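You operate a simulated robot arm through the tools that you are given. There is no shell and no other tool. Be economical: measure what you need, move in short steps, check, and stop when the job is done.

Carry out the task below with a simulated robot arm. There is one attempt and no reset: what you move stays moved.

TASK
Put things in order on the top of the trial bench. At the end: the orange collet stands where the yellow sponge stood; the yellow sponge from the top of the trial bench stands where the clear cup stood; the clear cup from the top of the trial bench is in the small grey bin; the blue nozzle stands on top of the white filter; whatever was shut is shut again. Leave all else as you found it, and nothing knocked over.
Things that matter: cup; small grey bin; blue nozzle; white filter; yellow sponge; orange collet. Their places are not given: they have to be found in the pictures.

The check looks at the end state, three seconds after you hand in, the way a careful person would. Anything else that was tipped, shoved, dropped, spilled or broken makes it a failure.

THE ROBOT
A 7-joint arm with a two-finger parallel gripper, fixed in place. Base frame: the origin is at the foot of the arm, x ahead of it, y to its left, z up; the work surface is at about z = 860. Readings come in mm, degrees, newtons and seconds.
With the tool pointing down near the work surface it reaches from about 300 to 700 mm from the base axis. Its first joint turns from -66.0 to 66.0 degrees. Payload 1.57 kg.
The tool frame sits at the grasp point between the pads (the TCP): z along the fingers, y along the line on which they close. The tips reach 30 mm beyond it. The gripper opens to 110 mm. The fingers are 24 mm wide and 12 mm thick; the gripper's body (48 by 112 mm) begins 78 mm behind the TCP.
Orientation is told as [roll, pitch, yaw] about the base's x, y, z axes, in that order, counted from this pose: with the fingers straight down and closing along the base's y, the tool's x points along the base's -x, its y along +y and its z along -z.

THE INTERFACE
- The arm moves only by the tool jog_arm. Its argument "targets" is a list of rows, each a list of 7 numbers: the shift along the tool's x, y, z in mm, then the turn, a rotation vector about the tool's x, y, z in degrees, then the closure in counts, from 0 (fully open) to 255 (shut). In form: [[dx, dy, dz, wx, wy, wz, fingers], ...]. A call has 1 to 12 rows; each row is the pose to reach, as a shift and turn from the pose commanded when the call began, along the tool's axes at that moment. Rows are played at 5 a second. More than 50 mm and 8.6 degrees between two rows, or a gripper value outside its range, and nothing of the call is played. A pose out of reach is approached as far as the arm can. The call stops where the force on the tool passes 40 N (or 10 N more than at its start, if that is more) or the arm is blocked; 0.2 s more then pass. Each finger travels about 108 mm/s and halts on what it meets, pressing with about 26 N; the grip force reading is that of the motor and also rises with nothing between the fingers. The clock runs only during rows and for 0.2 s after the last one: add rows that repeat a pose to give the fingers time. The reply holds the time, the measured pose of the TCP, the force on the tool along the base axes, the opening and the grip force, in the units named above and with some noise.
- Cameras (640 x 400 px; columns grow to the right, rows downward): "scene" is fixed at [162.3, -404.8, 1383]; the picture's right is [0.74, -0.67, 0.00], its down [-0.47, -0.52, -0.71] and it looks along [0.48, 0.53, -0.70] (base axes); focal length 234 px, centre (320, 200). "wrist" rides on the gripper at [70, 16, -141] in the tool frame; the picture's right is [-0.23, 0.97, 0.00], its down [-0.86, -0.20, -0.48] and it looks along [-0.47, -0.11, 0.88] (tool axes); focal length 222 px, centre (320, 200).
- get_image(camera): a new picture of that camera. It takes no simulated time.
- locate(camera, pixels): for up to 12 pixels [column, row] of the newest picture of that camera ("zoom" is the newest enlarged one), the place [x, y, z] in the base frame of the surface seen there, good to about 2 mm, but the place of the scene camera against the robot may be out by one fixed shift of up to 12 mm in any direction. It takes no simulated time.
- inspect(camera, box): a new picture of the part [left, top, right, bottom] of that camera's present view, enlarged. It takes no simulated time.
- finish_job(): hands the job in; it is judged then, once.

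Work in short steps. Measure before you move; look again where a grasp or a placing could have gone wrong, and mend it. You have 80 turns and 46 pictures in all, those below and enlarged ones among them. Open the gripper and draw the arm clear of the work before you hand the job in, unless the task says otherwise; then end with one line.

The tools are called after "Emit:" by a JSON object that holds its "op" and its "data". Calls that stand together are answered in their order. jog_arm: Moves the arm, as the interface text tells. Its arguments: {"type":"object","properties":{"targets":{"type":"array"}},"required":["targets"]} The other tools are called the same way: get_image (camera) takes a picture; locate (camera, pixels) gives the place of the surface under pixels of a picture; inspect (camera, box) takes an enlarged picture of a part of a camera's view; finish_job () hands the job in.

At the start:

```text
clock: 0.0
position: [371.2, 54.1, 1186.4]
tcp_rot: [0.0, 0.0, 0.0]
wrist_force: [0.5, -0.8, 0.3]
grip_width: 110.0
finger_force: 0.0
```

scene: 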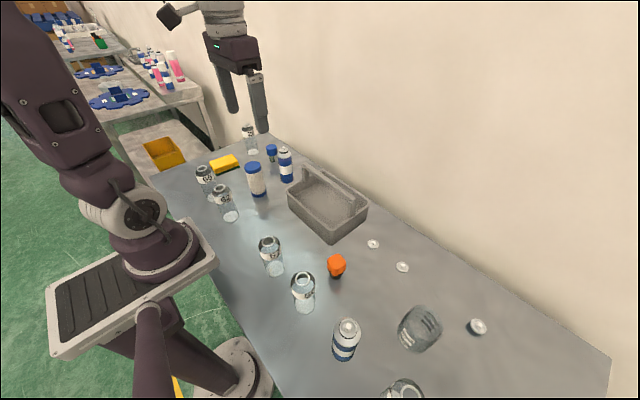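
wrist: 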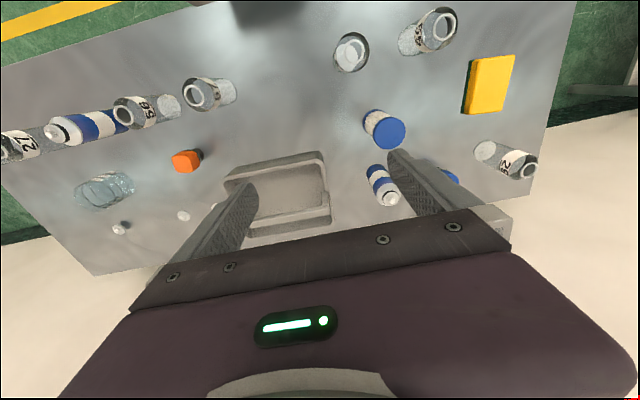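

The pictures show the bench with a grey bin at (328,203), orange item at (336,265), sponge at (223,163) and a possible cup at (420,328). I enlarge parts to identify the nozzle and filter.

Emit:
{"op": "inspect", "data": {"camera": "scene", "box": [180, 110, 340, 210]}}

Emit:
{"op": "inspect", "data": {"camera": "scene", "box": [320, 220, 520, 345]}}

Emit:
{"op": "inspect", "data": {"camera": "scene", "box": [240, 225, 480, 400]}}

```text
4.00 times, centred on (260, 160) of scene
```

zoom: 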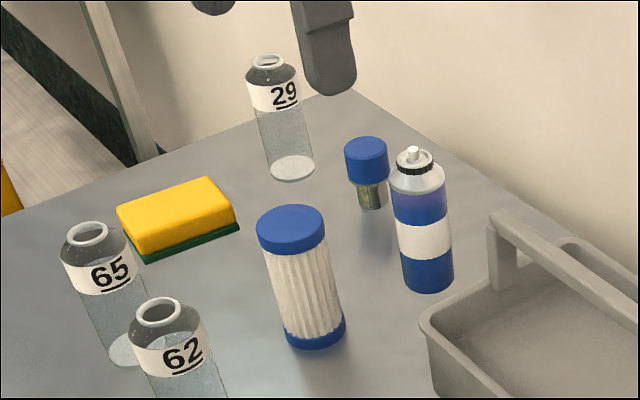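

```text
3.20 times, centred on (420, 282) of scene
```

zoom: 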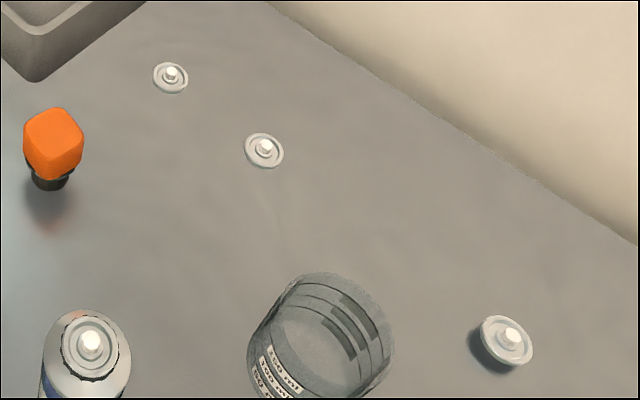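

```text
2.29 times, centred on (360, 312) of scene
```

zoom: 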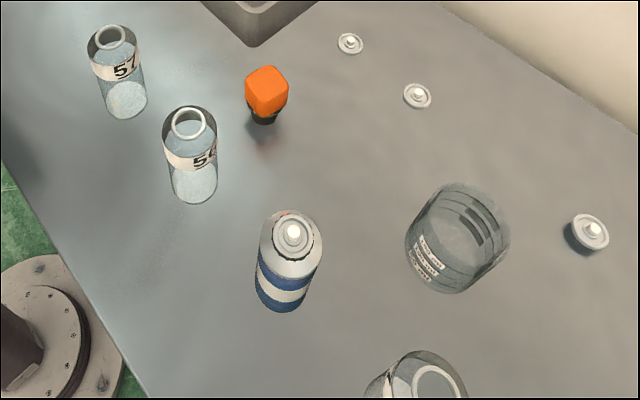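

The cup is the graduated beaker at scene (420,328), the filter is at (256,178), the nozzle at (272,155). I measure them with both cameras.

Emit:
{"op": "locate", "data": {"camera": "scene", "pixels": [[336, 262], [223, 162], [211, 164], [232, 155], [239, 163], [252, 166], [271, 148], [425, 330], [330, 190], [320, 238], [368, 205], [288, 190]]}}

Emit:
{"op": "locate", "data": {"camera": "wrist", "pixels": [[184, 160], [490, 85], [474, 60], [514, 55], [502, 112], [464, 112], [390, 134], [105, 190], [285, 195], [452, 178], [322, 155], [225, 180]]}}

Emit:
{"op": "inspect", "data": {"camera": "wrist", "box": [50, 120, 370, 320]}}

```text
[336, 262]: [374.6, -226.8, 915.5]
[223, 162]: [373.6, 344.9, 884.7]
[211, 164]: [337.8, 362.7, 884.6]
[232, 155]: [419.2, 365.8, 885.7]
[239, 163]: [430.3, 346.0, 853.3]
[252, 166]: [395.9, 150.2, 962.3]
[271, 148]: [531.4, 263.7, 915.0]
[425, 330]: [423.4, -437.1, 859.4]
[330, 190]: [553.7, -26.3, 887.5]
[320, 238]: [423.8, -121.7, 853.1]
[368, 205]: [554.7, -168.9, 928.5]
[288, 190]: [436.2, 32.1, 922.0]
```

```text
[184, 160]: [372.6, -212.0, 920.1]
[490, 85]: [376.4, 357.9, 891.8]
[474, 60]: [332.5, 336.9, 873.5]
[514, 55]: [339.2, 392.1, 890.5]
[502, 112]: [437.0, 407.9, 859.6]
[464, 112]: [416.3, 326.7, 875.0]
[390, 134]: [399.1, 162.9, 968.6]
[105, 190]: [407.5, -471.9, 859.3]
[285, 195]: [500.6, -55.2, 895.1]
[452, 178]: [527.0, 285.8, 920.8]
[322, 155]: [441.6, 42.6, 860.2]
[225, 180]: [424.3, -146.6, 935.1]
```

```text
2.00 times, centred on (210, 220) of wrist
```

zoom: 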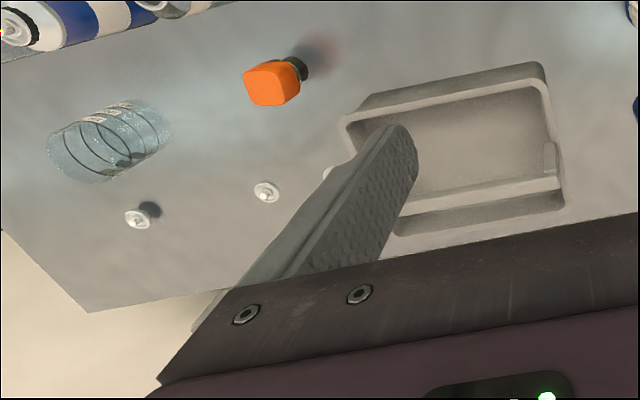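

Scene offset is about (+1,+12,+6). I go over the cup region at height with the gripper open for a closer look.

Emit:
{"op": "jog_arm", "data": {"targets": [[0, -45, 0, 0, 0, 0, 0], [0, -90, 0, 0, 0, 0, 0], [0, -135, 0, 0, 0, 0, 0], [0, -180, 0, 0, 0, 0, 0], [0, -225, 0, 0, 0, 0, 0], [0, -270, 0, 0, 0, 0, 0], [0, -315, 0, 0, 0, 0, 0], [0, -360, 10, 0, 0, 0, 0], [0, -405, 30, 0, 0, 0, 0], [-10, -445, 50, 0, 0, 0, 0], [-20, -480, 70, 0, 0, 0, 0], [-20, -480, 70, 0, 0, 0, 0]]}}

Emit:
{"op": "get_image", "data": {"camera": "wrist"}}

```text
clock: 2.6
position: [390.5, -428.5, 1116.9]
tcp_rot: [0.1, 0.0, 0.0]
wrist_force: [-0.9, 0.1, -0.6]
grip_width: 109.9
finger_force: 0.0
```

```text
39 pictures are left
```

wrist: 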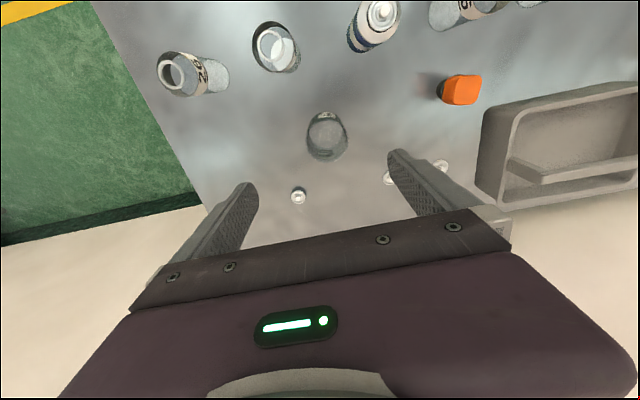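

The cup shows at (327,136), roughly 75 mm wide. I enlarge it to measure.

Emit:
{"op": "inspect", "data": {"camera": "wrist", "box": [272, 100, 384, 170]}}

Emit:
{"op": "inspect", "data": {"camera": "wrist", "box": [464, 70, 640, 220]}}

```text
5.71 times, centred on (328, 135) of wrist
```

zoom: 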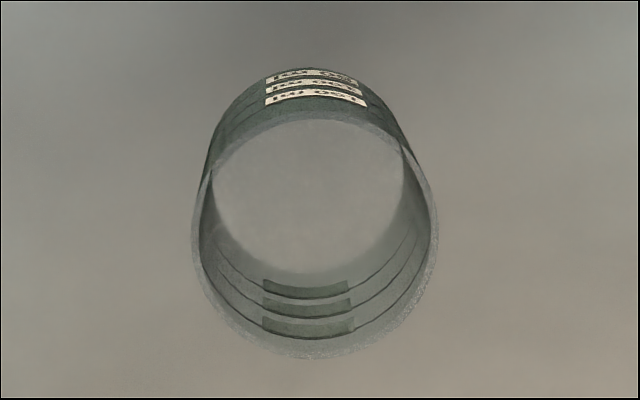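

```text
2.67 times, centred on (552, 145) of wrist
```

zoom: 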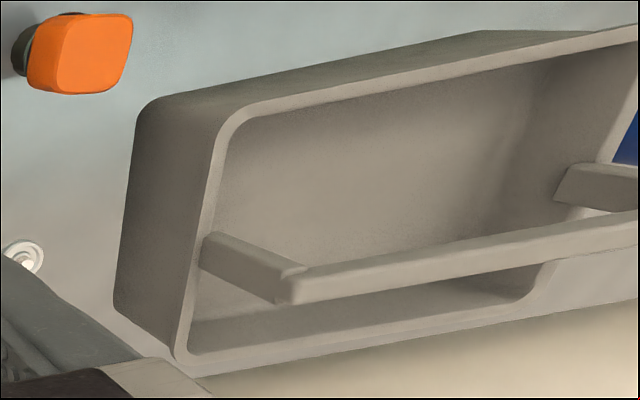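

I measure the cup through the wrist picture and the bin's inside and handle bar through the zoom.

Emit:
{"op": "locate", "data": {"camera": "wrist", "pixels": [[306.1, 140.3], [348.1, 137.6], [326.2, 162.1], [327.3, 114], [326.2, 135], [309.1, 133.2], [342.5, 133.2], [326.5, 161], [307, 141], [347, 138]]}}

Emit:
{"op": "locate", "data": {"camera": "zoom", "pixels": [[230, 118], [480, 60], [370, 90], [380, 160], [450, 257], [295, 290], [240, 255], [205, 235], [300, 200], [200, 150], [520, 200], [185, 352]]}}

```text
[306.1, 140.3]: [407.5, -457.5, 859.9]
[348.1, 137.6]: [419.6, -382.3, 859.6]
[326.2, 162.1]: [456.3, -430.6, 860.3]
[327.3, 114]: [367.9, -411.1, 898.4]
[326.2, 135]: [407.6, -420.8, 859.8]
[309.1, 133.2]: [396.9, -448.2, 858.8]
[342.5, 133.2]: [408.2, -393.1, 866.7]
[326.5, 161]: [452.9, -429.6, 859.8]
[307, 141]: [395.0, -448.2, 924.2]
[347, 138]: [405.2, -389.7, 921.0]
```

```text
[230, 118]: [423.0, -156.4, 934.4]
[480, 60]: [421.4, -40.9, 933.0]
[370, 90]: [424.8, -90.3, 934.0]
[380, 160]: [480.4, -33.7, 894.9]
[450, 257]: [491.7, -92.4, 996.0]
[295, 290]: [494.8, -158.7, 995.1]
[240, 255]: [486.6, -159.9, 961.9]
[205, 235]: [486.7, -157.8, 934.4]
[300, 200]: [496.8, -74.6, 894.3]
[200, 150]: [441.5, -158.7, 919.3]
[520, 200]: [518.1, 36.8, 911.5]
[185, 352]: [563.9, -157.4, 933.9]
```

The bin has an upright handle bar across its middle (top at z≈996, x≈492), so clearance matters: cup is about 64 mm across at (404,-421), 62 tall. I look at the bin from straight above.

Emit:
{"op": "jog_arm", "data": {"targets": [[-5, 45, -20, 0, 0, 0, 0], [-10, 90, -40, 0, 0, 0, 0], [-20, 135, -40, 0, 0, 0, 0], [-30, 180, -40, 0, 0, 0, 0], [-40, 225, -40, 0, 0, 0, 0], [-50, 270, -40, 0, 0, 0, 0], [-60, 315, -40, 0, 0, 0, 0], [-70, 360, -40, 0, 0, 0, 0], [-70, 370, -40, 0, 0, 0, 0]]}}

Emit:
{"op": "get_image", "data": {"camera": "wrist"}}

Emit:
{"op": "inspect", "data": {"camera": "scene", "box": [270, 150, 390, 250]}}

```text
clock: 4.6
position: [459.8, -56.3, 1157.8]
tcp_rot: [-0.1, 0.0, 0.1]
wrist_force: [0.2, 0.4, 0.7]
grip_width: 109.9
finger_force: 0.1
```

```text
36 pictures are left
```

wrist: 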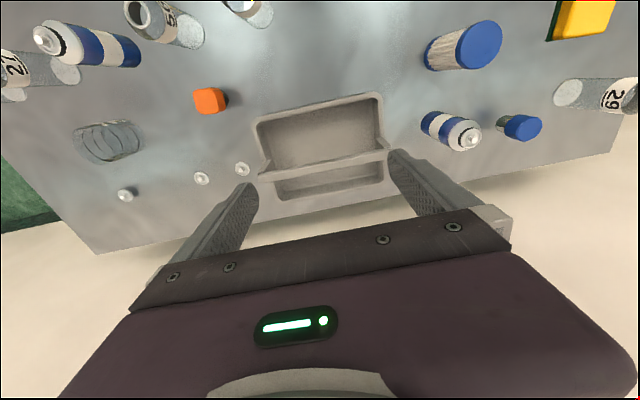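

```text
4.00 times, centred on (330, 200) of scene
```

zoom: 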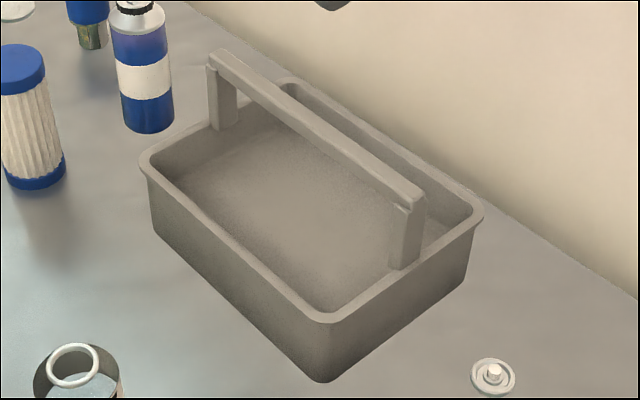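

The handle is rigid. I enlarge the bin in the wrist view to measure the gap between front wall and bar.

Emit:
{"op": "inspect", "data": {"camera": "wrist", "box": [240, 80, 400, 210]}}

```text
3.08 times, centred on (320, 145) of wrist
```

zoom: 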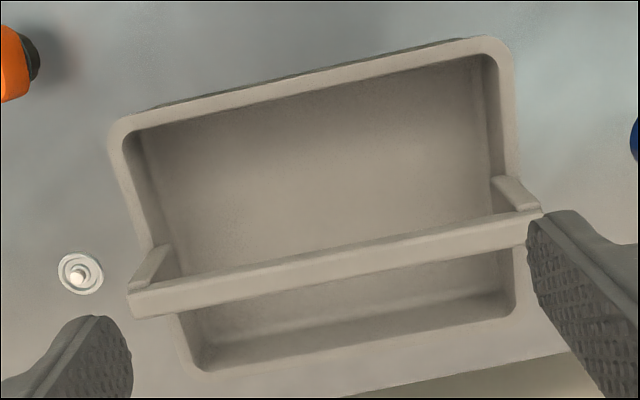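

Emit:
{"op": "locate", "data": {"camera": "zoom", "pixels": [[130, 127], [480, 50], [310, 92], [310, 82], [330, 255], [330, 262], [330, 276], [330, 130], [350, 335], [350, 348], [170, 200], [482, 150]]}}

```text
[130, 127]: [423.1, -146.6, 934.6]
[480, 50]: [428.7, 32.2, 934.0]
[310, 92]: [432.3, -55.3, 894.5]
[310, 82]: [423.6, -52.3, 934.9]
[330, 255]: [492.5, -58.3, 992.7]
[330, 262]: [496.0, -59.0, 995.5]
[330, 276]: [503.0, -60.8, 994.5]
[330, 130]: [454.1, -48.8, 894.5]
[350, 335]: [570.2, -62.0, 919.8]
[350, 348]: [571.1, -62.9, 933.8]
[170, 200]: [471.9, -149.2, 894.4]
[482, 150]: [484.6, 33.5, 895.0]
```

The front gap is ~61 mm while the cup is ~64 mm, so later I'll slide it in tilted ~28° under the bar. I also check the bar's thickness and peg places, and first go over the cup at (404,-421).

Emit:
{"op": "locate", "data": {"camera": "scene", "pixels": [[325, 186], [325, 187.5], [325, 189], [325, 190.5], [347, 203], [478, 326], [373, 243], [402, 266], [346, 325]]}}

Emit:
{"op": "jog_arm", "data": {"targets": [[8, -48, 0, 0, 0, 0, 0], [16, -96, 0, 0, 0, 0, 0], [24, -144, 0, 0, 0, 0, 0], [32, -192, 0, 0, 0, 0, 0], [40, -240, 0, 0, 0, 0, 0], [48, -288, 16, 0, 0, 0, 0], [54, -334, 30, 0, 0, 0, 0], [55, -363, 60, 0, 0, 0, 0], [55, -364, 100, 0, 0, 0, 0], [55, -364, 130, 0, 0, 0, 0], [55, -364, 150, 0, 0, 0, 0], [55, -364, 150, 0, 0, 0, 0]]}}

Emit:
{"op": "get_image", "data": {"camera": "wrist"}}

```text
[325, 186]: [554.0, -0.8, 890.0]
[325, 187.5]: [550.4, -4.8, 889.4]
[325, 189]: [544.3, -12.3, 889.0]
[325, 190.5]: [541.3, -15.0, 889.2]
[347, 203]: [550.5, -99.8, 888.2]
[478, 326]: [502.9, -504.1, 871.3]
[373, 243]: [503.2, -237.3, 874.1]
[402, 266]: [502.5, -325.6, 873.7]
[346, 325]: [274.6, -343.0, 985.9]
```

```text
refused: row 6 steps farther than a row can; nothing moved
```

```text
33 pictures are left
```

wrist: 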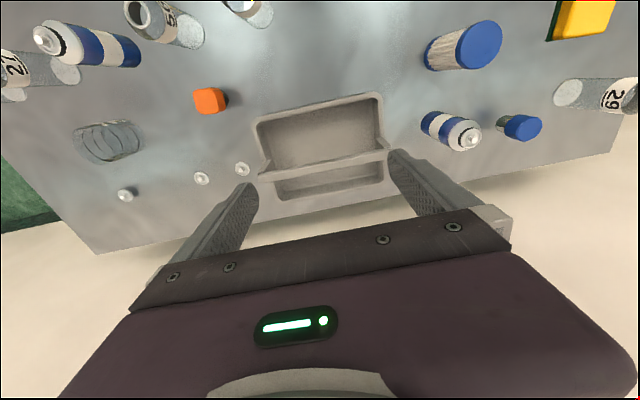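

A row step was too long; I resend with shorter steps.

Emit:
{"op": "jog_arm", "data": {"targets": [[8, -45, 0, 0, 0, 0, 0], [16, -90, 0, 0, 0, 0, 0], [24, -135, 0, 0, 0, 0, 0], [32, -180, 0, 0, 0, 0, 0], [38, -225, 0, 0, 0, 0, 0], [44, -265, 15, 0, 0, 0, 0], [50, -305, 35, 0, 0, 0, 0], [55, -340, 60, 0, 0, 0, 0], [55, -364, 95, 0, 0, 0, 0], [55, -364, 130, 0, 0, 0, 0], [55, -364, 150, 0, 0, 0, 0], [55, -364, 150, 0, 0, 0, 0]]}}

Emit:
{"op": "get_image", "data": {"camera": "wrist"}}

```text
clock: 7.2
position: [404.8, -421.5, 1006.7]
tcp_rot: [-0.1, 0.0, -0.1]
wrist_force: [-0.3, 0.6, 0.8]
grip_width: 110.0
finger_force: 0.1
```

```text
32 pictures are left
```

wrist: 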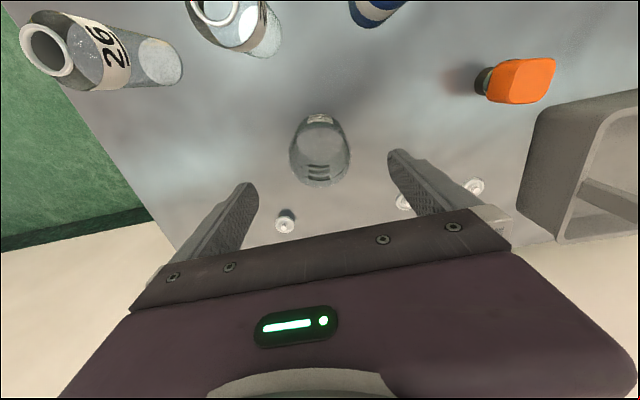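

The cup rim is centred at about (320,155), which works out to (403,-421), right under the tool. I go down to z≈903 and close.

Emit:
{"op": "jog_arm", "data": {"targets": [[0, 0, 40, 0, 0, 0, 0], [0, 0, 75, 0, 0, 0, 0], [0, 0, 104, 0, 0, 0, 0], [0, 0, 104, 0, 0, 0, 0], [0, 0, 104, 0, 0, 0, 60], [0, 0, 104, 0, 0, 0, 120], [0, 0, 104, 0, 0, 0, 140], [0, 0, 104, 0, 0, 0, 140]]}}

Emit:
{"op": "get_image", "data": {"camera": "wrist"}}

```text
clock: 9.0
position: [404.4, -421.0, 903.2]
tcp_rot: [0.1, 0.0, 0.0]
wrist_force: [0.1, -0.3, -0.3]
grip_width: 60.0
finger_force: 25.4
```

```text
31 pictures are left
```

wrist: 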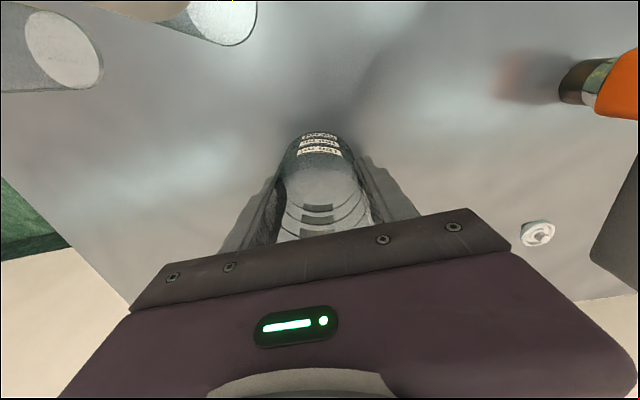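

Cup held, 60 mm wide. I lift it straight up to about z 1083 and measure the bar's underside in the scene view meanwhile.

Emit:
{"op": "jog_arm", "data": {"targets": [[0, 0, 0, 0, 0, 0, 150], [0, 0, -20, 0, 0, 0, 150], [0, 0, -60, 0, 0, 0, 150], [0, 0, -100, 0, 0, 0, 150], [0, 0, -140, 0, 0, 0, 150], [0, 0, -180, 0, 0, 0, 150], [0, 0, -180, 0, 0, 0, 150]]}}

Emit:
{"op": "locate", "data": {"camera": "scene", "pixels": [[325, 175], [325, 176], [325, 177], [325, 178], [325, 179], [325, 180], [325, 181], [325, 182], [325, 183], [325, 184], [325, 185]]}}

Emit:
{"op": "get_image", "data": {"camera": "wrist"}}

```text
clock: 10.6
position: [404.6, -420.2, 1082.5]
tcp_rot: [0.0, 0.1, 0.0]
wrist_force: [0.8, -0.6, 0.0]
grip_width: 45.4
finger_force: 0.1
```

```text
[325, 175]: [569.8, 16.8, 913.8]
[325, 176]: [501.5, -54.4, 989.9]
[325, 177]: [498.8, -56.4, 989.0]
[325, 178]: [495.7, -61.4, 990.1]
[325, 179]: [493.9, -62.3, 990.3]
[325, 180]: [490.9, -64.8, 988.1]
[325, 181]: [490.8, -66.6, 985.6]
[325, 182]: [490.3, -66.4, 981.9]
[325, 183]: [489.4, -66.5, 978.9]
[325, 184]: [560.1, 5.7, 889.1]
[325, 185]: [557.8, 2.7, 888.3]
```

```text
30 pictures are left
```

wrist: 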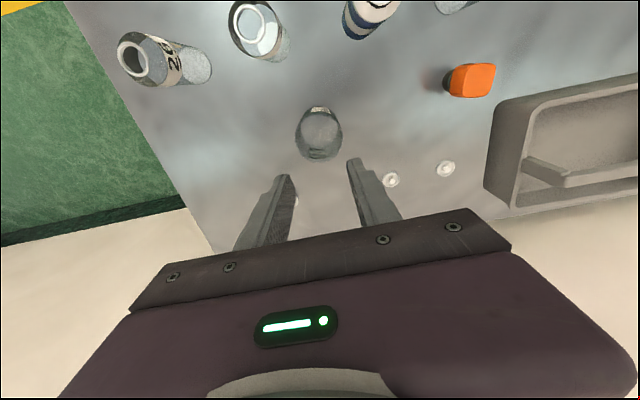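

The grip slipped: the opening is 45 mm and the cup still stands at (319,135). I enlarge it to get its true centre before gripping again.

Emit:
{"op": "inspect", "data": {"camera": "wrist", "box": [264, 98, 376, 168]}}

Emit:
{"op": "inspect", "data": {"camera": "scene", "box": [380, 290, 460, 365]}}

```text
5.71 times, centred on (320, 133) of wrist
```

zoom: 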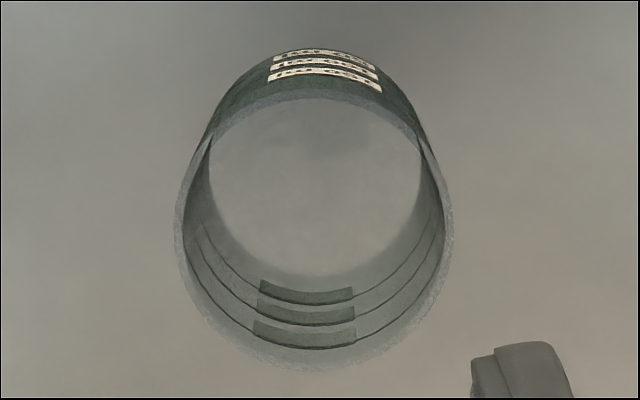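

```text
5.33 times, centred on (420, 328) of scene
```

zoom: 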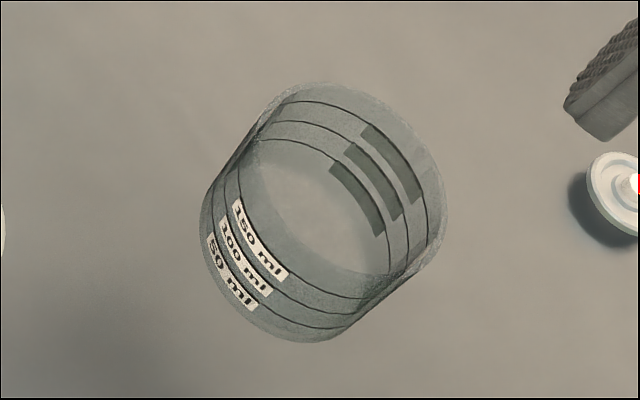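

The cup is unmoved, centred near (403,-421), about 60–63 mm wide. I go down again and close with full command, then lift only 6 mm slowly to test the hold.

Emit:
{"op": "jog_arm", "data": {"targets": [[0, 0, 0, 0, 0, 0, 0], [0, 0, 30, 0, 0, 0, 0], [0, 0, 70, 0, 0, 0, 0], [0, 0, 110, 0, 0, 0, 0], [1, -1, 150, 0, 0, 0, 0], [1, -1, 184, 0, 0, 0, 0], [1, -1, 184, 0, 0, 0, 100], [1, -1, 184, 0, 0, 0, 255], [1, -1, 184, 0, 0, 0, 255], [1, -1, 184, 0, 0, 0, 255], [1, -1, 184, 0, 0, 0, 255]]}}

Emit:
{"op": "inspect", "data": {"camera": "scene", "box": [370, 280, 470, 365]}}

Emit:
{"op": "jog_arm", "data": {"targets": [[0, 0, -1, 0, 0, 0, 255], [0, 0, -2, 0, 0, 0, 255], [0, 0, -3, 0, 0, 0, 255], [0, 0, -4, 0, 0, 0, 255], [0, 0, -5, 0, 0, 0, 255], [0, 0, -6, 0, 0, 0, 255]]}}

Emit:
{"op": "inspect", "data": {"camera": "scene", "box": [370, 280, 470, 365]}}

```text
clock: 13.0
position: [402.0, -423.1, 897.9]
tcp_rot: [0.0, 0.0, 0.0]
wrist_force: [-0.2, 0.8, 0.4]
grip_width: 59.4
finger_force: 26.1
```

```text
4.71 times, centred on (420, 322) of scene
```

zoom: 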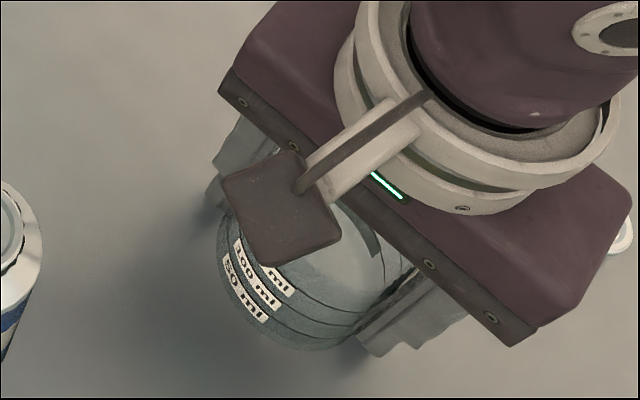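

```text
clock: 14.4
position: [403.6, -420.6, 905.1]
tcp_rot: [0.1, 0.0, 0.0]
wrist_force: [0.7, 0.3, 0.2]
grip_width: 59.4
finger_force: 26.5
```

```text
4.71 times, centred on (420, 322) of scene
```

zoom: 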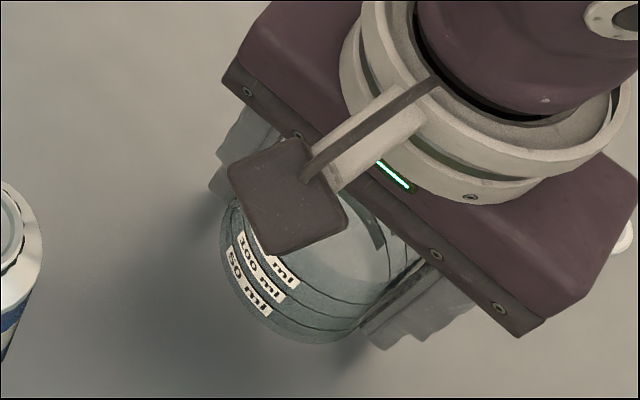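

The labels moved up with the hand (from row 283 to 275), so it holds now. I keep lifting gently.

Emit:
{"op": "jog_arm", "data": {"targets": [[0, 0, -5, 0, 0, 0, 255], [0, 0, -10, 0, 0, 0, 255], [0, 0, -16, 0, 0, 0, 255], [0, 0, -24, 0, 0, 0, 255], [0, 0, -34, 0, 0, 0, 255], [0, 0, -44, 0, 0, 0, 255], [0, 0, -54, 0, 0, 0, 255], [0, 0, -64, 0, 0, 0, 255], [0, 0, -74, 0, 0, 0, 255], [0, 0, -84, 0, 0, 0, 255], [0, 0, -92, 0, 0, 0, 255], [0, 0, -98, 0, 0, 0, 255]]}}

Emit:
{"op": "get_image", "data": {"camera": "wrist"}}

```text
clock: 17.0
position: [403.0, -420.5, 1002.5]
tcp_rot: [0.0, -0.1, 0.0]
wrist_force: [-0.6, 0.6, 0.1]
grip_width: 59.3
finger_force: 25.6
```

```text
25 pictures are left
```

wrist: 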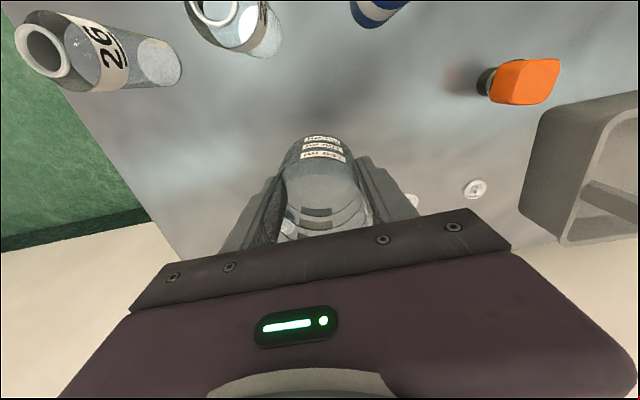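

The cup rides in the hand. I lift a bit more and carry it across toward the bin front at height.

Emit:
{"op": "jog_arm", "data": {"targets": [[0, 0, -12, 0, 0, 0, 255], [0, 0, -30, 0, 0, 0, 255], [0, 10, -50, 0, 0, 0, 255], [0, 30, -70, 0, 0, 0, 255], [0, 55, -85, 0, 0, 0, 255], [0, 85, -92, 0, 0, 0, 255], [0, 115, -95, 0, 0, 0, 255], [0, 145, -95, 0, 0, 0, 255], [0, 175, -95, 0, 0, 0, 255], [0, 205, -95, 0, 0, 0, 255], [0, 230, -95, 0, 0, 0, 255], [0, 245, -95, 0, 0, 0, 255]]}}

Emit:
{"op": "jog_arm", "data": {"targets": [[-2, 15, 0, 0, 0, 0, 255], [-4, 40, 0, 0, 0, 0, 255], [-6, 65, 0, 0, 0, 0, 255], [-7, 90, 0, 0, 0, 0, 255], [-8, 107, 0, 0, 0, 0, 255], [-9, 115, 0, 0, 0, 0, 255], [-9, 117, 0, 0, 0, 0, 255]]}}

Emit:
{"op": "get_image", "data": {"camera": "wrist"}}

```text
clock: 19.6
position: [403.2, -176.2, 1098.2]
tcp_rot: [0.1, 0.0, 0.0]
wrist_force: [0.2, 0.1, -0.7]
grip_width: 59.4
finger_force: 25.4
```

```text
clock: 21.2
position: [412.7, -59.8, 1097.2]
tcp_rot: [0.0, 0.0, 0.0]
wrist_force: [-0.4, -0.6, -0.7]
grip_width: 59.6
finger_force: 25.8
```

```text
24 pictures are left
```

wrist: 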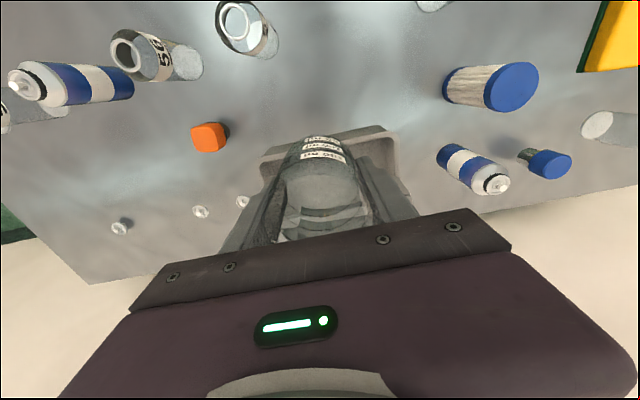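

The cup is still held over the bin front. I tilt 25° so its bottom points forward (+x), lowering to z≈1060.

Emit:
{"op": "jog_arm", "data": {"targets": [[0, 0, 5, 0, -4, 0, 255], [0, 0, 10, 0, -8, 0, 255], [0, 0, 16, 0, -12, 0, 255], [0, 0, 22, 0, -16, 0, 255], [0, 0, 28, 0, -20, 0, 255], [0, 0, 34, 0, -23, 0, 255], [0, 0, 37, 0, -25, 0, 255], [0, 0, 37, 0, -25, 0, 255]]}}

Emit:
{"op": "inspect", "data": {"camera": "scene", "box": [240, 110, 400, 250]}}

```text
clock: 23.0
position: [413.4, -61.3, 1059.6]
tcp_rot: [0.0, -25.0, 0.0]
wrist_force: [1.0, 0.5, -0.2]
grip_width: 59.6
finger_force: 26.3
```

```text
2.86 times, centred on (320, 180) of scene
```

zoom: 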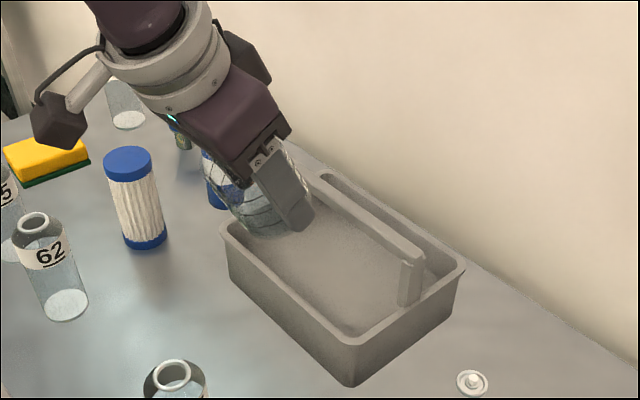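

Tilt is right. I slide in along the tool axis 75 mm, then check the picture before going further.

Emit:
{"op": "jog_arm", "data": {"targets": [[0, 0, 10, 0, 0, 0, 255], [0, 0, 25, 0, 0, 0, 255], [0, 0, 40, 0, 0, 0, 255], [0, 0, 52, 0, 0, 0, 255], [0, 0, 62, 0, 0, 0, 255], [0, 0, 70, 0, 0, 0, 255], [0, 0, 75, 0, 0, 0, 255]]}}

Emit:
{"op": "inspect", "data": {"camera": "scene", "box": [260, 130, 390, 250]}}

Emit:
{"op": "get_image", "data": {"camera": "wrist"}}

```text
clock: 24.6
position: [444.2, -58.3, 992.1]
tcp_rot: [0.0, -25.0, 0.0]
wrist_force: [-0.2, -0.1, -1.2]
grip_width: 59.5
finger_force: 25.4
```

```text
3.33 times, centred on (325, 190) of scene
```

zoom: 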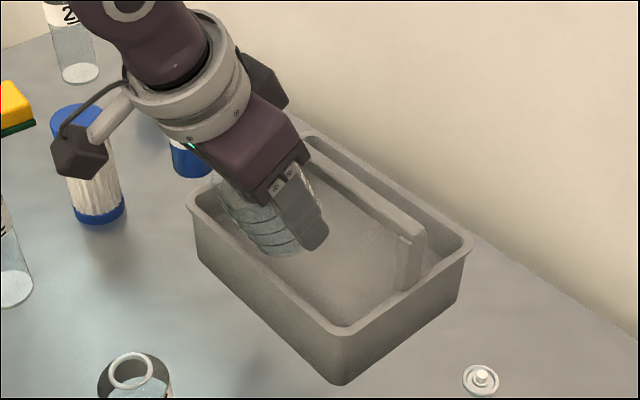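

```text
21 pictures are left
```

wrist: 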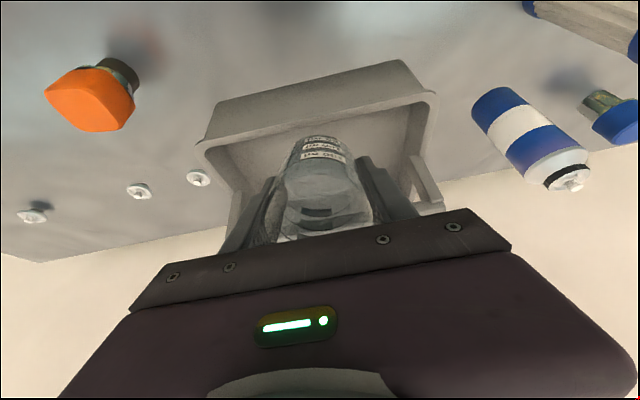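

Passing cleanly. I slide in 43 mm more, then turn upright under the bar while shifting to x≈466, z≈938.

Emit:
{"op": "jog_arm", "data": {"targets": [[0, 0, 10, 0, 0, 0, 255], [0, 0, 20, 0, 0, 0, 255], [0, 0, 30, 0, 0, 0, 255], [0, 0, 38, 0, 0, 0, 255], [0, 0, 43, 0, 0, 0, 255], [0, 0, 43, 0, 0, 0, 255]]}}

Emit:
{"op": "jog_arm", "data": {"targets": [[0.5, 0, 2, 0, 4, 0, 255], [1, 0, 5, 0, 9, 0, 255], [2, 0, 8, 0, 14, 0, 255], [2.5, 0, 11, 0, 18, 0, 255], [3, 0, 13, 0, 22, 0, 255], [3.5, 0, 15, 0, 25, 0, 255], [3.5, 0, 15, 0, 25, 0, 255]]}}

Emit:
{"op": "inspect", "data": {"camera": "scene", "box": [260, 130, 390, 250]}}

```text
clock: 26.0
position: [462.0, -59.6, 951.6]
tcp_rot: [0.0, -25.0, 0.0]
wrist_force: [0.6, -0.1, 0.0]
grip_width: 59.3
finger_force: 25.9
```

```text
clock: 27.6
position: [465.6, -59.7, 938.3]
tcp_rot: [0.0, 0.0, 0.0]
wrist_force: [0.5, 0.2, -0.4]
grip_width: 59.4
finger_force: 26.0
```

```text
3.33 times, centred on (325, 190) of scene
```

zoom: 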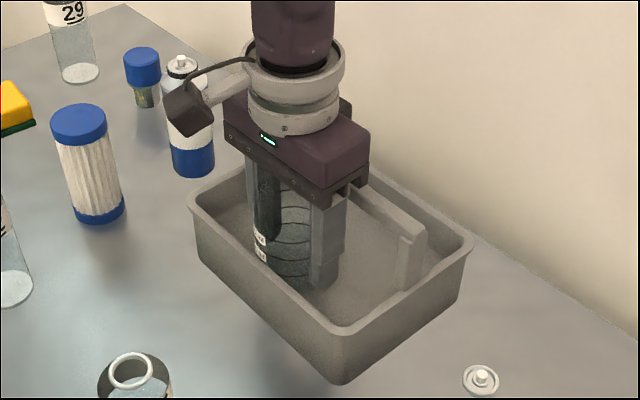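

The cup is upright in the bin, bottom a few mm above the floor. I lower it 4 mm and read the force.

Emit:
{"op": "jog_arm", "data": {"targets": [[0, 0, 1, 0, 0, 0, 255], [0, 0, 2, 0, 0, 0, 255], [0, 0, 3, 0, 0, 0, 255], [0, 0, 4, 0, 0, 0, 255]]}}

```text
clock: 28.6
position: [466.4, -59.4, 934.4]
tcp_rot: [0.0, -0.1, 0.0]
wrist_force: [-0.5, 0.4, -0.2]
grip_width: 59.2
finger_force: 25.4
```

Emit:
{"op": "jog_arm", "data": {"targets": [[0, 0, 0.7, 0, 0, 0, 255], [0, 0, 1.4, 0, 0, 0, 255], [0, 0, 2, 0, 0, 0, 255]]}}

```text
clock: 29.4
position: [465.6, -59.6, 932.6]
tcp_rot: [0.0, 0.1, 0.0]
wrist_force: [-0.2, 0.1, 8.8]
grip_width: 59.5
finger_force: 26.1
```

Contact at 8.8 N: the cup stands on the bin floor. I open and go straight up.

Emit:
{"op": "jog_arm", "data": {"targets": [[0, 0, 0, 0, 0, 0, 110], [0, 0, 0, 0, 0, 0, 80], [0, 0, 0, 0, 0, 0, 40], [0, 0, 0, 0, 0, 0, 20], [1, 0, -20, 0, 0, 0, 20], [2, 0, -50, 0, 0, 0, 20], [2, 0, -90, 0, 0, 0, 20], [2, 0, -130, 0, 0, 0, 20], [2, 0, -170, 0, 0, 0, 0], [2, 0, -190, 0, 0, 0, 0]]}}

Emit:
{"op": "get_image", "data": {"camera": "wrist"}}

```text
clock: 31.6
position: [463.7, -59.0, 1121.2]
tcp_rot: [0.0, 0.0, 0.1]
wrist_force: [-0.6, 0.0, -0.3]
grip_width: 109.8
finger_force: 0.1
```

```text
19 pictures are left
```

wrist: 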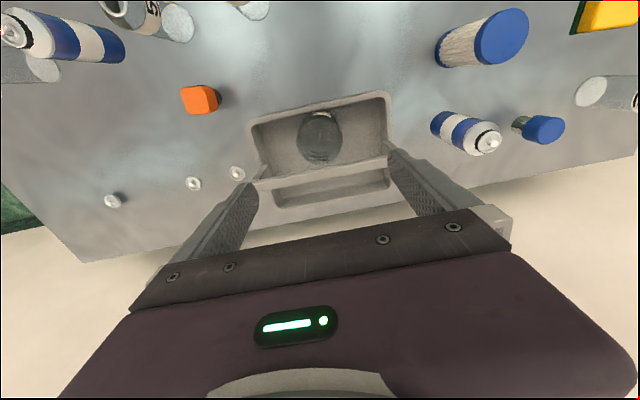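

The cup stands in the bin at (320,137). Next I move over the sponge to measure it.

Emit:
{"op": "jog_arm", "data": {"targets": [[5, 40, 0, 0, 0, 0, 0], [12, 80, 0, 0, 0, 0, 0], [20, 122, 0, 0, 0, 0, 0], [30, 164, 0, 0, 0, 0, 0], [40, 206, 0, 0, 0, 0, 0], [50, 248, 0, 0, 0, 0, 0], [60, 290, 0, 0, 0, 0, 0], [70, 332, 0, 0, 0, 0, 0], [80, 374, 0, 0, 0, 0, 0], [88, 410, 0, 0, 0, 0, 0], [89, 424, 0, 0, 0, 0, 0], [89, 424, 0, 0, 0, 0, 0]]}}

Emit:
{"op": "inspect", "data": {"camera": "wrist", "box": [160, 0, 480, 200]}}

```text
clock: 34.2
position: [375.3, 363.4, 1123.1]
tcp_rot: [0.0, -0.1, 0.0]
wrist_force: [-0.1, -0.7, -0.1]
grip_width: 109.9
finger_force: 0.1
```

```text
2.00 times, centred on (320, 100) of wrist
```

zoom: 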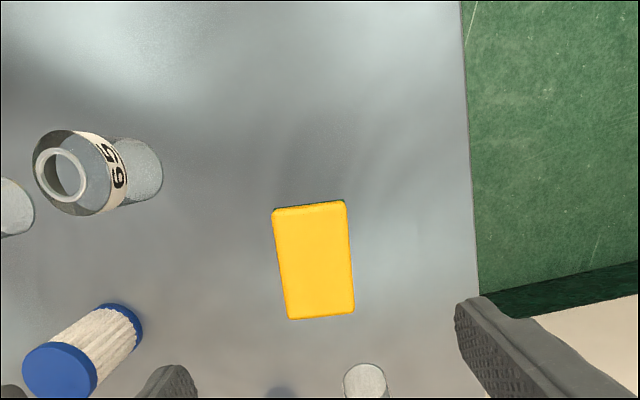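

The sponge is at zoom (315,260). I locate its corners and the neighbours (bottle 29, bottle 65, filter).

Emit:
{"op": "locate", "data": {"camera": "zoom", "pixels": [[278, 214], [341, 206], [350, 308], [292, 314], [315, 260], [145, 170], [85, 170], [365, 378], [120, 320], [60, 370], [284, 260], [350, 260]]}}

```text
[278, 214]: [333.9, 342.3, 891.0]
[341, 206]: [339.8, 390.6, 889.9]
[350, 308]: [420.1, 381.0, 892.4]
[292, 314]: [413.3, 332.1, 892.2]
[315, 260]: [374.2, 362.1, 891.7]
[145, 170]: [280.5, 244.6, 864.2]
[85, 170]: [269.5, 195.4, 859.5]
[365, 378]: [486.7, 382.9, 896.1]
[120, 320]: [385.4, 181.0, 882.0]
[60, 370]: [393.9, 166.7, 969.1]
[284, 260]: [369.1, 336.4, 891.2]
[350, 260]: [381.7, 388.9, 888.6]
```

The sponge centre is (377,361.5), turned about -7°, top at z 891. I turn the hand to match, lower and grip it across its 53 mm side.

Emit:
{"op": "jog_arm", "data": {"targets": [[-1.5, -1.9, 40, 0, 0, 3.6, 0], [-1.5, -1.9, 85, 0, 0, 7.2, 0], [-1.5, -1.9, 130, 0, 0, 7.2, 0], [-1.5, -1.9, 170, 0, 0, 7.2, 0], [-1.5, -1.9, 205, 0, 0, 7.2, 0], [-1.5, -1.9, 228, 0, 0, 7.2, 0], [-1.5, -1.9, 229, 0, 0, 7.2, 0], [-1.5, -1.9, 229, 0, 0, 7.2, 90], [-1.5, -1.9, 229, 0, 0, 7.2, 150], [-1.5, -1.9, 229, 0, 0, 7.2, 255], [-1.5, -1.9, 229, 0, 0, 7.2, 255], [-1.5, -1.9, 229, 0, 0, 7.2, 255]]}}

Emit:
{"op": "jog_arm", "data": {"targets": [[0, 0, -4, 0, 0, 0, 255], [0, 0, -10, 0, 0, 0, 255], [0, 0, -20, 0, 0, 0, 255], [0, 0, -35, 0, 0, 0, 255], [0, 0, -55, 0, 0, 0, 255], [0, 0, -80, 0, 0, 0, 255], [0, 0, -105, 0, 0, 0, 255], [0, 0, -130, 0, 0, 0, 255], [0, 0, -155, 0, 0, 0, 255], [0, 0, -180, 0, 0, 0, 255], [0, 0, -190, 0, 0, 0, 255]]}}

Emit:
{"op": "get_image", "data": {"camera": "wrist"}}

```text
clock: 36.8
position: [375.5, 362.1, 894.3]
tcp_rot: [0.0, -0.1, -7.2]
wrist_force: [-0.2, -0.5, -1.1]
grip_width: 58.6
finger_force: 26.0
```

```text
clock: 39.2
position: [376.0, 361.9, 1083.2]
tcp_rot: [-0.1, 0.0, -7.2]
wrist_force: [0.0, -0.3, -0.3]
grip_width: 58.2
finger_force: 26.0
```

```text
17 pictures are left
```

wrist: 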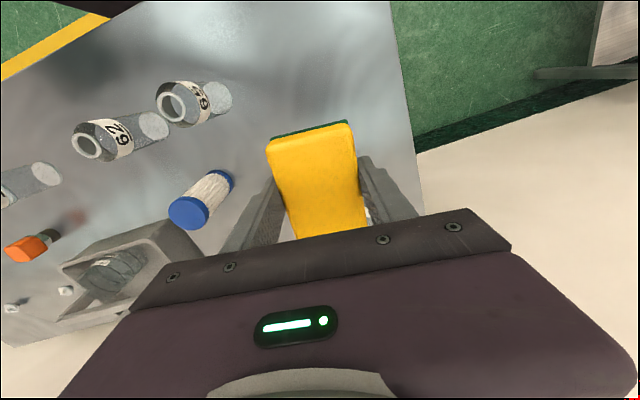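

Sponge is held well. I carry it across at z≈1083 to the cup's old place in two calls.

Emit:
{"op": "jog_arm", "data": {"targets": [[-3.2, -20, 0, 0, 0, 0, 255], [-9.8, -60, 0, 0, 0, 0, 255], [-16.3, -100, 0, 0, 0, 0, 255], [-23.6, -145, 0, 0, 0, 0, 255], [-30.9, -190, 0, 0, 0, 0, 255], [-38.2, -235, 0, 0, 0, 0, 255], [-45.5, -280, 0, 0, 0, 0, 255], [-52.8, -325, 0, 0, 0, 0, 255], [-60.1, -370, 0, 0, 0, 0, 255], [-67.4, -415, 0, 0, 0, 0, 255], [-74.7, -460, 0, 0, 0, 0, 255]]}}

Emit:
{"op": "jog_arm", "data": {"targets": [[-7.3, -45, 0, 0, 0, 0, 255], [-14.6, -90, 0, 0, 0, 0, 255], [-21.9, -135, 0, 0, 0, 0, 255], [-29.2, -180, 0, 0, 0, 0, 255], [-36.5, -225, 0, 0, 0, 0, 255], [-43, -265, 0, 0, 0, 0, 255], [-48.7, -295, 0, 0, 0, 0, 255], [-51.1, -314, 0, 0, 0, 0, 255], [-51.1, -314, 0, 0, 0, 0, 255]]}}

```text
clock: 41.6
position: [392.6, -104.6, 1082.7]
tcp_rot: [0.0, 0.0, -7.2]
wrist_force: [-1.0, -0.1, 0.3]
grip_width: 58.7
finger_force: 25.9
```

```text
clock: 43.6
position: [403.6, -422.0, 1082.1]
tcp_rot: [0.0, 0.0, -7.2]
wrist_force: [0.1, -0.1, -1.1]
grip_width: 58.6
finger_force: 26.0
```

At (403.6,-422). I lower it to just above the surface, then feel for contact.

Emit:
{"op": "jog_arm", "data": {"targets": [[0, 0, 30, 0, 0, 0, 255], [0, 0, 65, 0, 0, 0, 255], [0, 0, 100, 0, 0, 0, 255], [0, 0, 135, 0, 0, 0, 255], [0, 0, 160, 0, 0, 0, 255], [0, 0, 177, 0, 0, 0, 255], [0, 0, 185, 0, 0, 0, 255], [0, 0, 187, 0, 0, 0, 255], [0, 0, 188, 0, 0, 0, 255], [0, 0, 189, 0, 0, 0, 255], [0, 0, 189.5, 0, 0, 0, 255]]}}

```text
clock: 46.0
position: [404.0, -420.2, 894.0]
tcp_rot: [-0.1, 0.0, -7.2]
wrist_force: [0.2, -1.2, 0.2]
grip_width: 58.8
finger_force: 26.5
```

Emit:
{"op": "jog_arm", "data": {"targets": [[0, 0, 0.7, 0, 0, 0, 255], [0, 0, 1.2, 0, 0, 0, 255]]}}

```text
clock: 46.6
position: [405.3, -420.8, 893.1]
tcp_rot: [-0.2, 0.0, -7.2]
wrist_force: [-0.2, 1.9, 9.0]
grip_width: 58.8
finger_force: 26.2
```

Contact felt at 9 N. I open, rise, and turn the hand back to yaw 0.

Emit:
{"op": "jog_arm", "data": {"targets": [[0, 0, 0, 0, 0, 0, 110], [0, 0, 0, 0, 0, 0, 70], [0, 0, 0, 0, 0, 0, 30], [0, 0, 0, 0, 0, 0, 0], [0, 0, -20, 0, 0, 0, 0], [0, 0, -50, 0, 0, 0, 0], [0, 0, -90, 0, 0, 0, 0], [0, 0, -130, 0, 0, -3.6, 0], [0, 0, -165, 0, 0, -7.2, 0], [0, 0, -165, 0, 0, -7.2, 0]]}}

Emit:
{"op": "jog_arm", "data": {"targets": [[4, 35, 0, 0, 0, 0, 0], [8, 70, 0, 0, 0, 0, 0], [14, 105, 0, 0, 0, 0, 0], [20, 140, 0, 0, 0, 0, 0], [26, 175, 0, 0, 0, 0, 0], [30, 205, 0, 0, 0, 0, 0], [30, 208, 0, 0, 0, 0, 0]]}}

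Emit:
{"op": "get_image", "data": {"camera": "wrist"}}

```text
clock: 48.8
position: [404.4, -420.8, 1057.5]
tcp_rot: [0.0, -0.1, 0.0]
wrist_force: [-0.5, -0.1, -0.1]
grip_width: 110.2
finger_force: 0.1
```

```text
clock: 50.4
position: [374.1, -213.4, 1058.1]
tcp_rot: [0.0, 0.0, 0.0]
wrist_force: [0.0, -0.4, -0.3]
grip_width: 110.3
finger_force: 0.1
```

```text
16 pictures are left
```

wrist: 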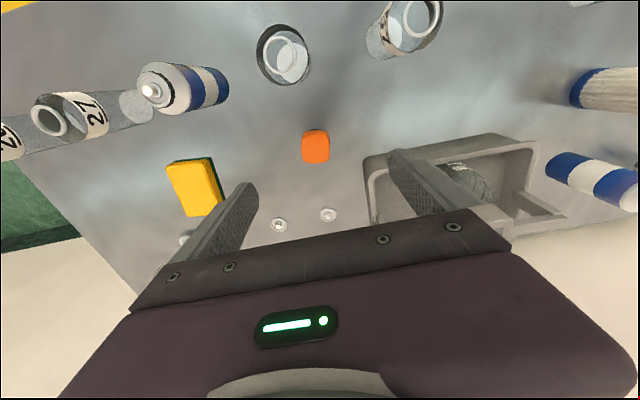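

The sponge lies at (195,187). I enlarge the orange collet at (316,146).

Emit:
{"op": "inspect", "data": {"camera": "wrist", "box": [276, 116, 356, 176]}}

Emit:
{"op": "locate", "data": {"camera": "wrist", "pixels": [[305, 135], [326, 133], [328, 158], [305, 160], [316, 147], [313, 129], [285, 55], [410, 20], [392, 200], [370, 165]]}}

```text
6.67 times, centred on (316, 146) of wrist
```

zoom: 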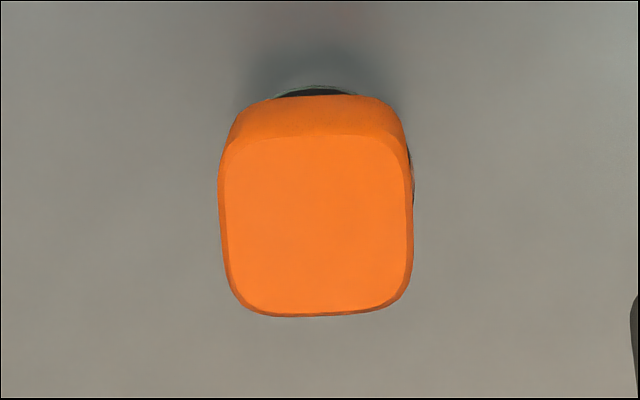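

```text
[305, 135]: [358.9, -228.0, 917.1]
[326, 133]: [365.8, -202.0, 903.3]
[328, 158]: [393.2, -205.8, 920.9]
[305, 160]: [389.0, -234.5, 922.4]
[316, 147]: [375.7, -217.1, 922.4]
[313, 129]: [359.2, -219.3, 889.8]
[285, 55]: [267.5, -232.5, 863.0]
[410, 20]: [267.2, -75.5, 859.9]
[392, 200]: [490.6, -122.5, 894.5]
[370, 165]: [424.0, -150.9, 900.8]
```

I locate the collet's top edges precisely in the zoom to get its centre and turn.

Emit:
{"op": "locate", "data": {"camera": "zoom", "pixels": [[228, 170], [405, 165], [240, 285], [402, 285], [318, 140], [318, 312], [224, 220], [410, 220], [318, 225]]}}

```text
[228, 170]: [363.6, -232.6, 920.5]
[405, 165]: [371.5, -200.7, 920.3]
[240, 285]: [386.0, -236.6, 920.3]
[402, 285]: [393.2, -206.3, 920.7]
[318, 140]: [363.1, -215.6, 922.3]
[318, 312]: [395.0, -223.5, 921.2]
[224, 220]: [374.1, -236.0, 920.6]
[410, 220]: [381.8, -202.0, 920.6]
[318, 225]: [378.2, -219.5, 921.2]
```

Collet centre (378.7,-219), turned about -11°, head 34 mm wide, top z 921. I align, lower to z≈906 with reduced opening and grip.

Emit:
{"op": "jog_arm", "data": {"targets": [[-2, -3, 20, 0, 0, 5.5, 70], [-4.6, -5.6, 50, 0, 0, 11, 70], [-4.6, -5.6, 90, 0, 0, 11, 70], [-4.6, -5.6, 125, 0, 0, 11, 70], [-4.6, -5.6, 147, 0, 0, 11, 70], [-4.6, -5.6, 152, 0, 0, 11, 70], [-4.6, -5.6, 152, 0, 0, 11, 110], [-4.6, -5.6, 152, 0, 0, 11, 150], [-4.6, -5.6, 152, 0, 0, 11, 255], [-4.6, -5.6, 152, 0, 0, 11, 255], [-4.6, -5.6, 152, 0, 0, 11, 255]]}}

Emit:
{"op": "jog_arm", "data": {"targets": [[0, 0, -3, 0, 0, 0, 255], [0, 0, -8, 0, 0, 0, 255], [0, 0, -18, 0, 0, 0, 255], [0, 0, -35, 0, 0, 0, 255], [0, 0, -60, 0, 0, 0, 255], [0, 0, -85, 0, 0, 0, 255], [0, 0, -110, 0, 0, 0, 255], [0, 0, -135, 0, 0, 0, 255], [0, 0, -160, 0, 0, 0, 255], [0, 0, -180, 0, 0, 0, 255]]}}

Emit:
{"op": "get_image", "data": {"camera": "wrist"}}

```text
clock: 52.8
position: [379.4, -219.0, 905.2]
tcp_rot: [-0.1, 0.0, -11.0]
wrist_force: [-0.2, 0.9, -0.2]
grip_width: 39.3
finger_force: 25.9
```

```text
clock: 55.0
position: [378.1, -218.7, 1084.8]
tcp_rot: [0.0, 0.0, -10.9]
wrist_force: [0.6, -0.3, -1.4]
grip_width: 39.3
finger_force: 25.9
```

```text
14 pictures are left
```

wrist: 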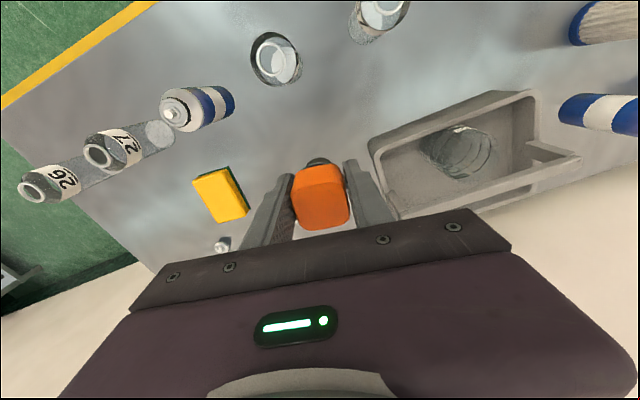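

Collet held upright. I carry it to the sponge's old place (377,361.5) at z≈1085.

Emit:
{"op": "jog_arm", "data": {"targets": [[4.9, 25, 0, 0, 0, 0, 255], [12.8, 65, 0, 0, 0, 0, 255], [21.7, 110, 0, 0, 0, 0, 255], [30.5, 155, 0, 0, 0, 0, 255], [39.4, 200, 0, 0, 0, 0, 255], [48.3, 245, 0, 0, 0, 0, 255], [57.1, 290, 0, 0, 0, 0, 255]]}}

Emit:
{"op": "jog_arm", "data": {"targets": [[8.8, 45, 0, 0, 0, 0, 255], [17.7, 90, 0, 0, 0, 0, 255], [26.5, 135, 0, 0, 0, 0, 255], [35.4, 180, 0, 0, 0, 0, 255], [43.3, 220, 0, 0, 0, 0, 255], [50.2, 255, 0, 0, 0, 0, 255], [54.1, 275, 0, 0, 0, 0, 255], [55.1, 279.1, 0, 0, 0, 0, 255], [55.1, 279.1, 0, 0, 0, 0, 255]]}}

```text
clock: 56.6
position: [377.0, 78.5, 1085.9]
tcp_rot: [0.0, 0.1, -11.0]
wrist_force: [0.2, -0.5, -2.1]
grip_width: 38.9
finger_force: 26.3
```

```text
clock: 58.6
position: [377.2, 361.7, 1086.0]
tcp_rot: [0.0, 0.0, -11.0]
wrist_force: [0.3, 0.5, -0.6]
grip_width: 39.2
finger_force: 25.9
```

Right over the place. I lower 179 mm toward the original grip height, slowing at the end.

Emit:
{"op": "jog_arm", "data": {"targets": [[0, 0, 30, 0, 0, 0, 255], [0, 0, 65, 0, 0, 0, 255], [0, 0, 100, 0, 0, 0, 255], [0, 0, 135, 0, 0, 0, 255], [0, 0, 158, 0, 0, 0, 255], [0, 0, 170, 0, 0, 0, 255], [0, 0, 176, 0, 0, 0, 255], [0, 0, 178, 0, 0, 0, 255], [0, 0, 179, 0, 0, 0, 255], [0, 0, 179.5, 0, 0, 0, 255]]}}

Emit:
{"op": "jog_arm", "data": {"targets": [[0, 0, 0.6, 0, 0, 0, 255], [0, 0, 1, 0, 0, 0, 255]]}}

```text
clock: 60.8
position: [377.9, 362.4, 906.4]
tcp_rot: [-0.1, -0.1, -11.1]
wrist_force: [0.6, 1.0, -1.8]
grip_width: 39.2
finger_force: 25.4
```

```text
clock: 61.4
position: [377.2, 361.1, 905.5]
tcp_rot: [0.0, 0.1, -11.0]
wrist_force: [-0.4, -0.5, -1.3]
grip_width: 39.2
finger_force: 25.7
```

Emit:
{"op": "jog_arm", "data": {"targets": [[0, 0, 0.6, 0, 0, 0, 255], [0, 0, 1.2, 0, 0, 0, 255]]}}

```text
clock: 62.0
position: [377.7, 363.0, 905.0]
tcp_rot: [0.1, -0.1, -11.0]
wrist_force: [-2.0, -4.8, 20.2]
grip_width: 39.1
finger_force: 26.1
```

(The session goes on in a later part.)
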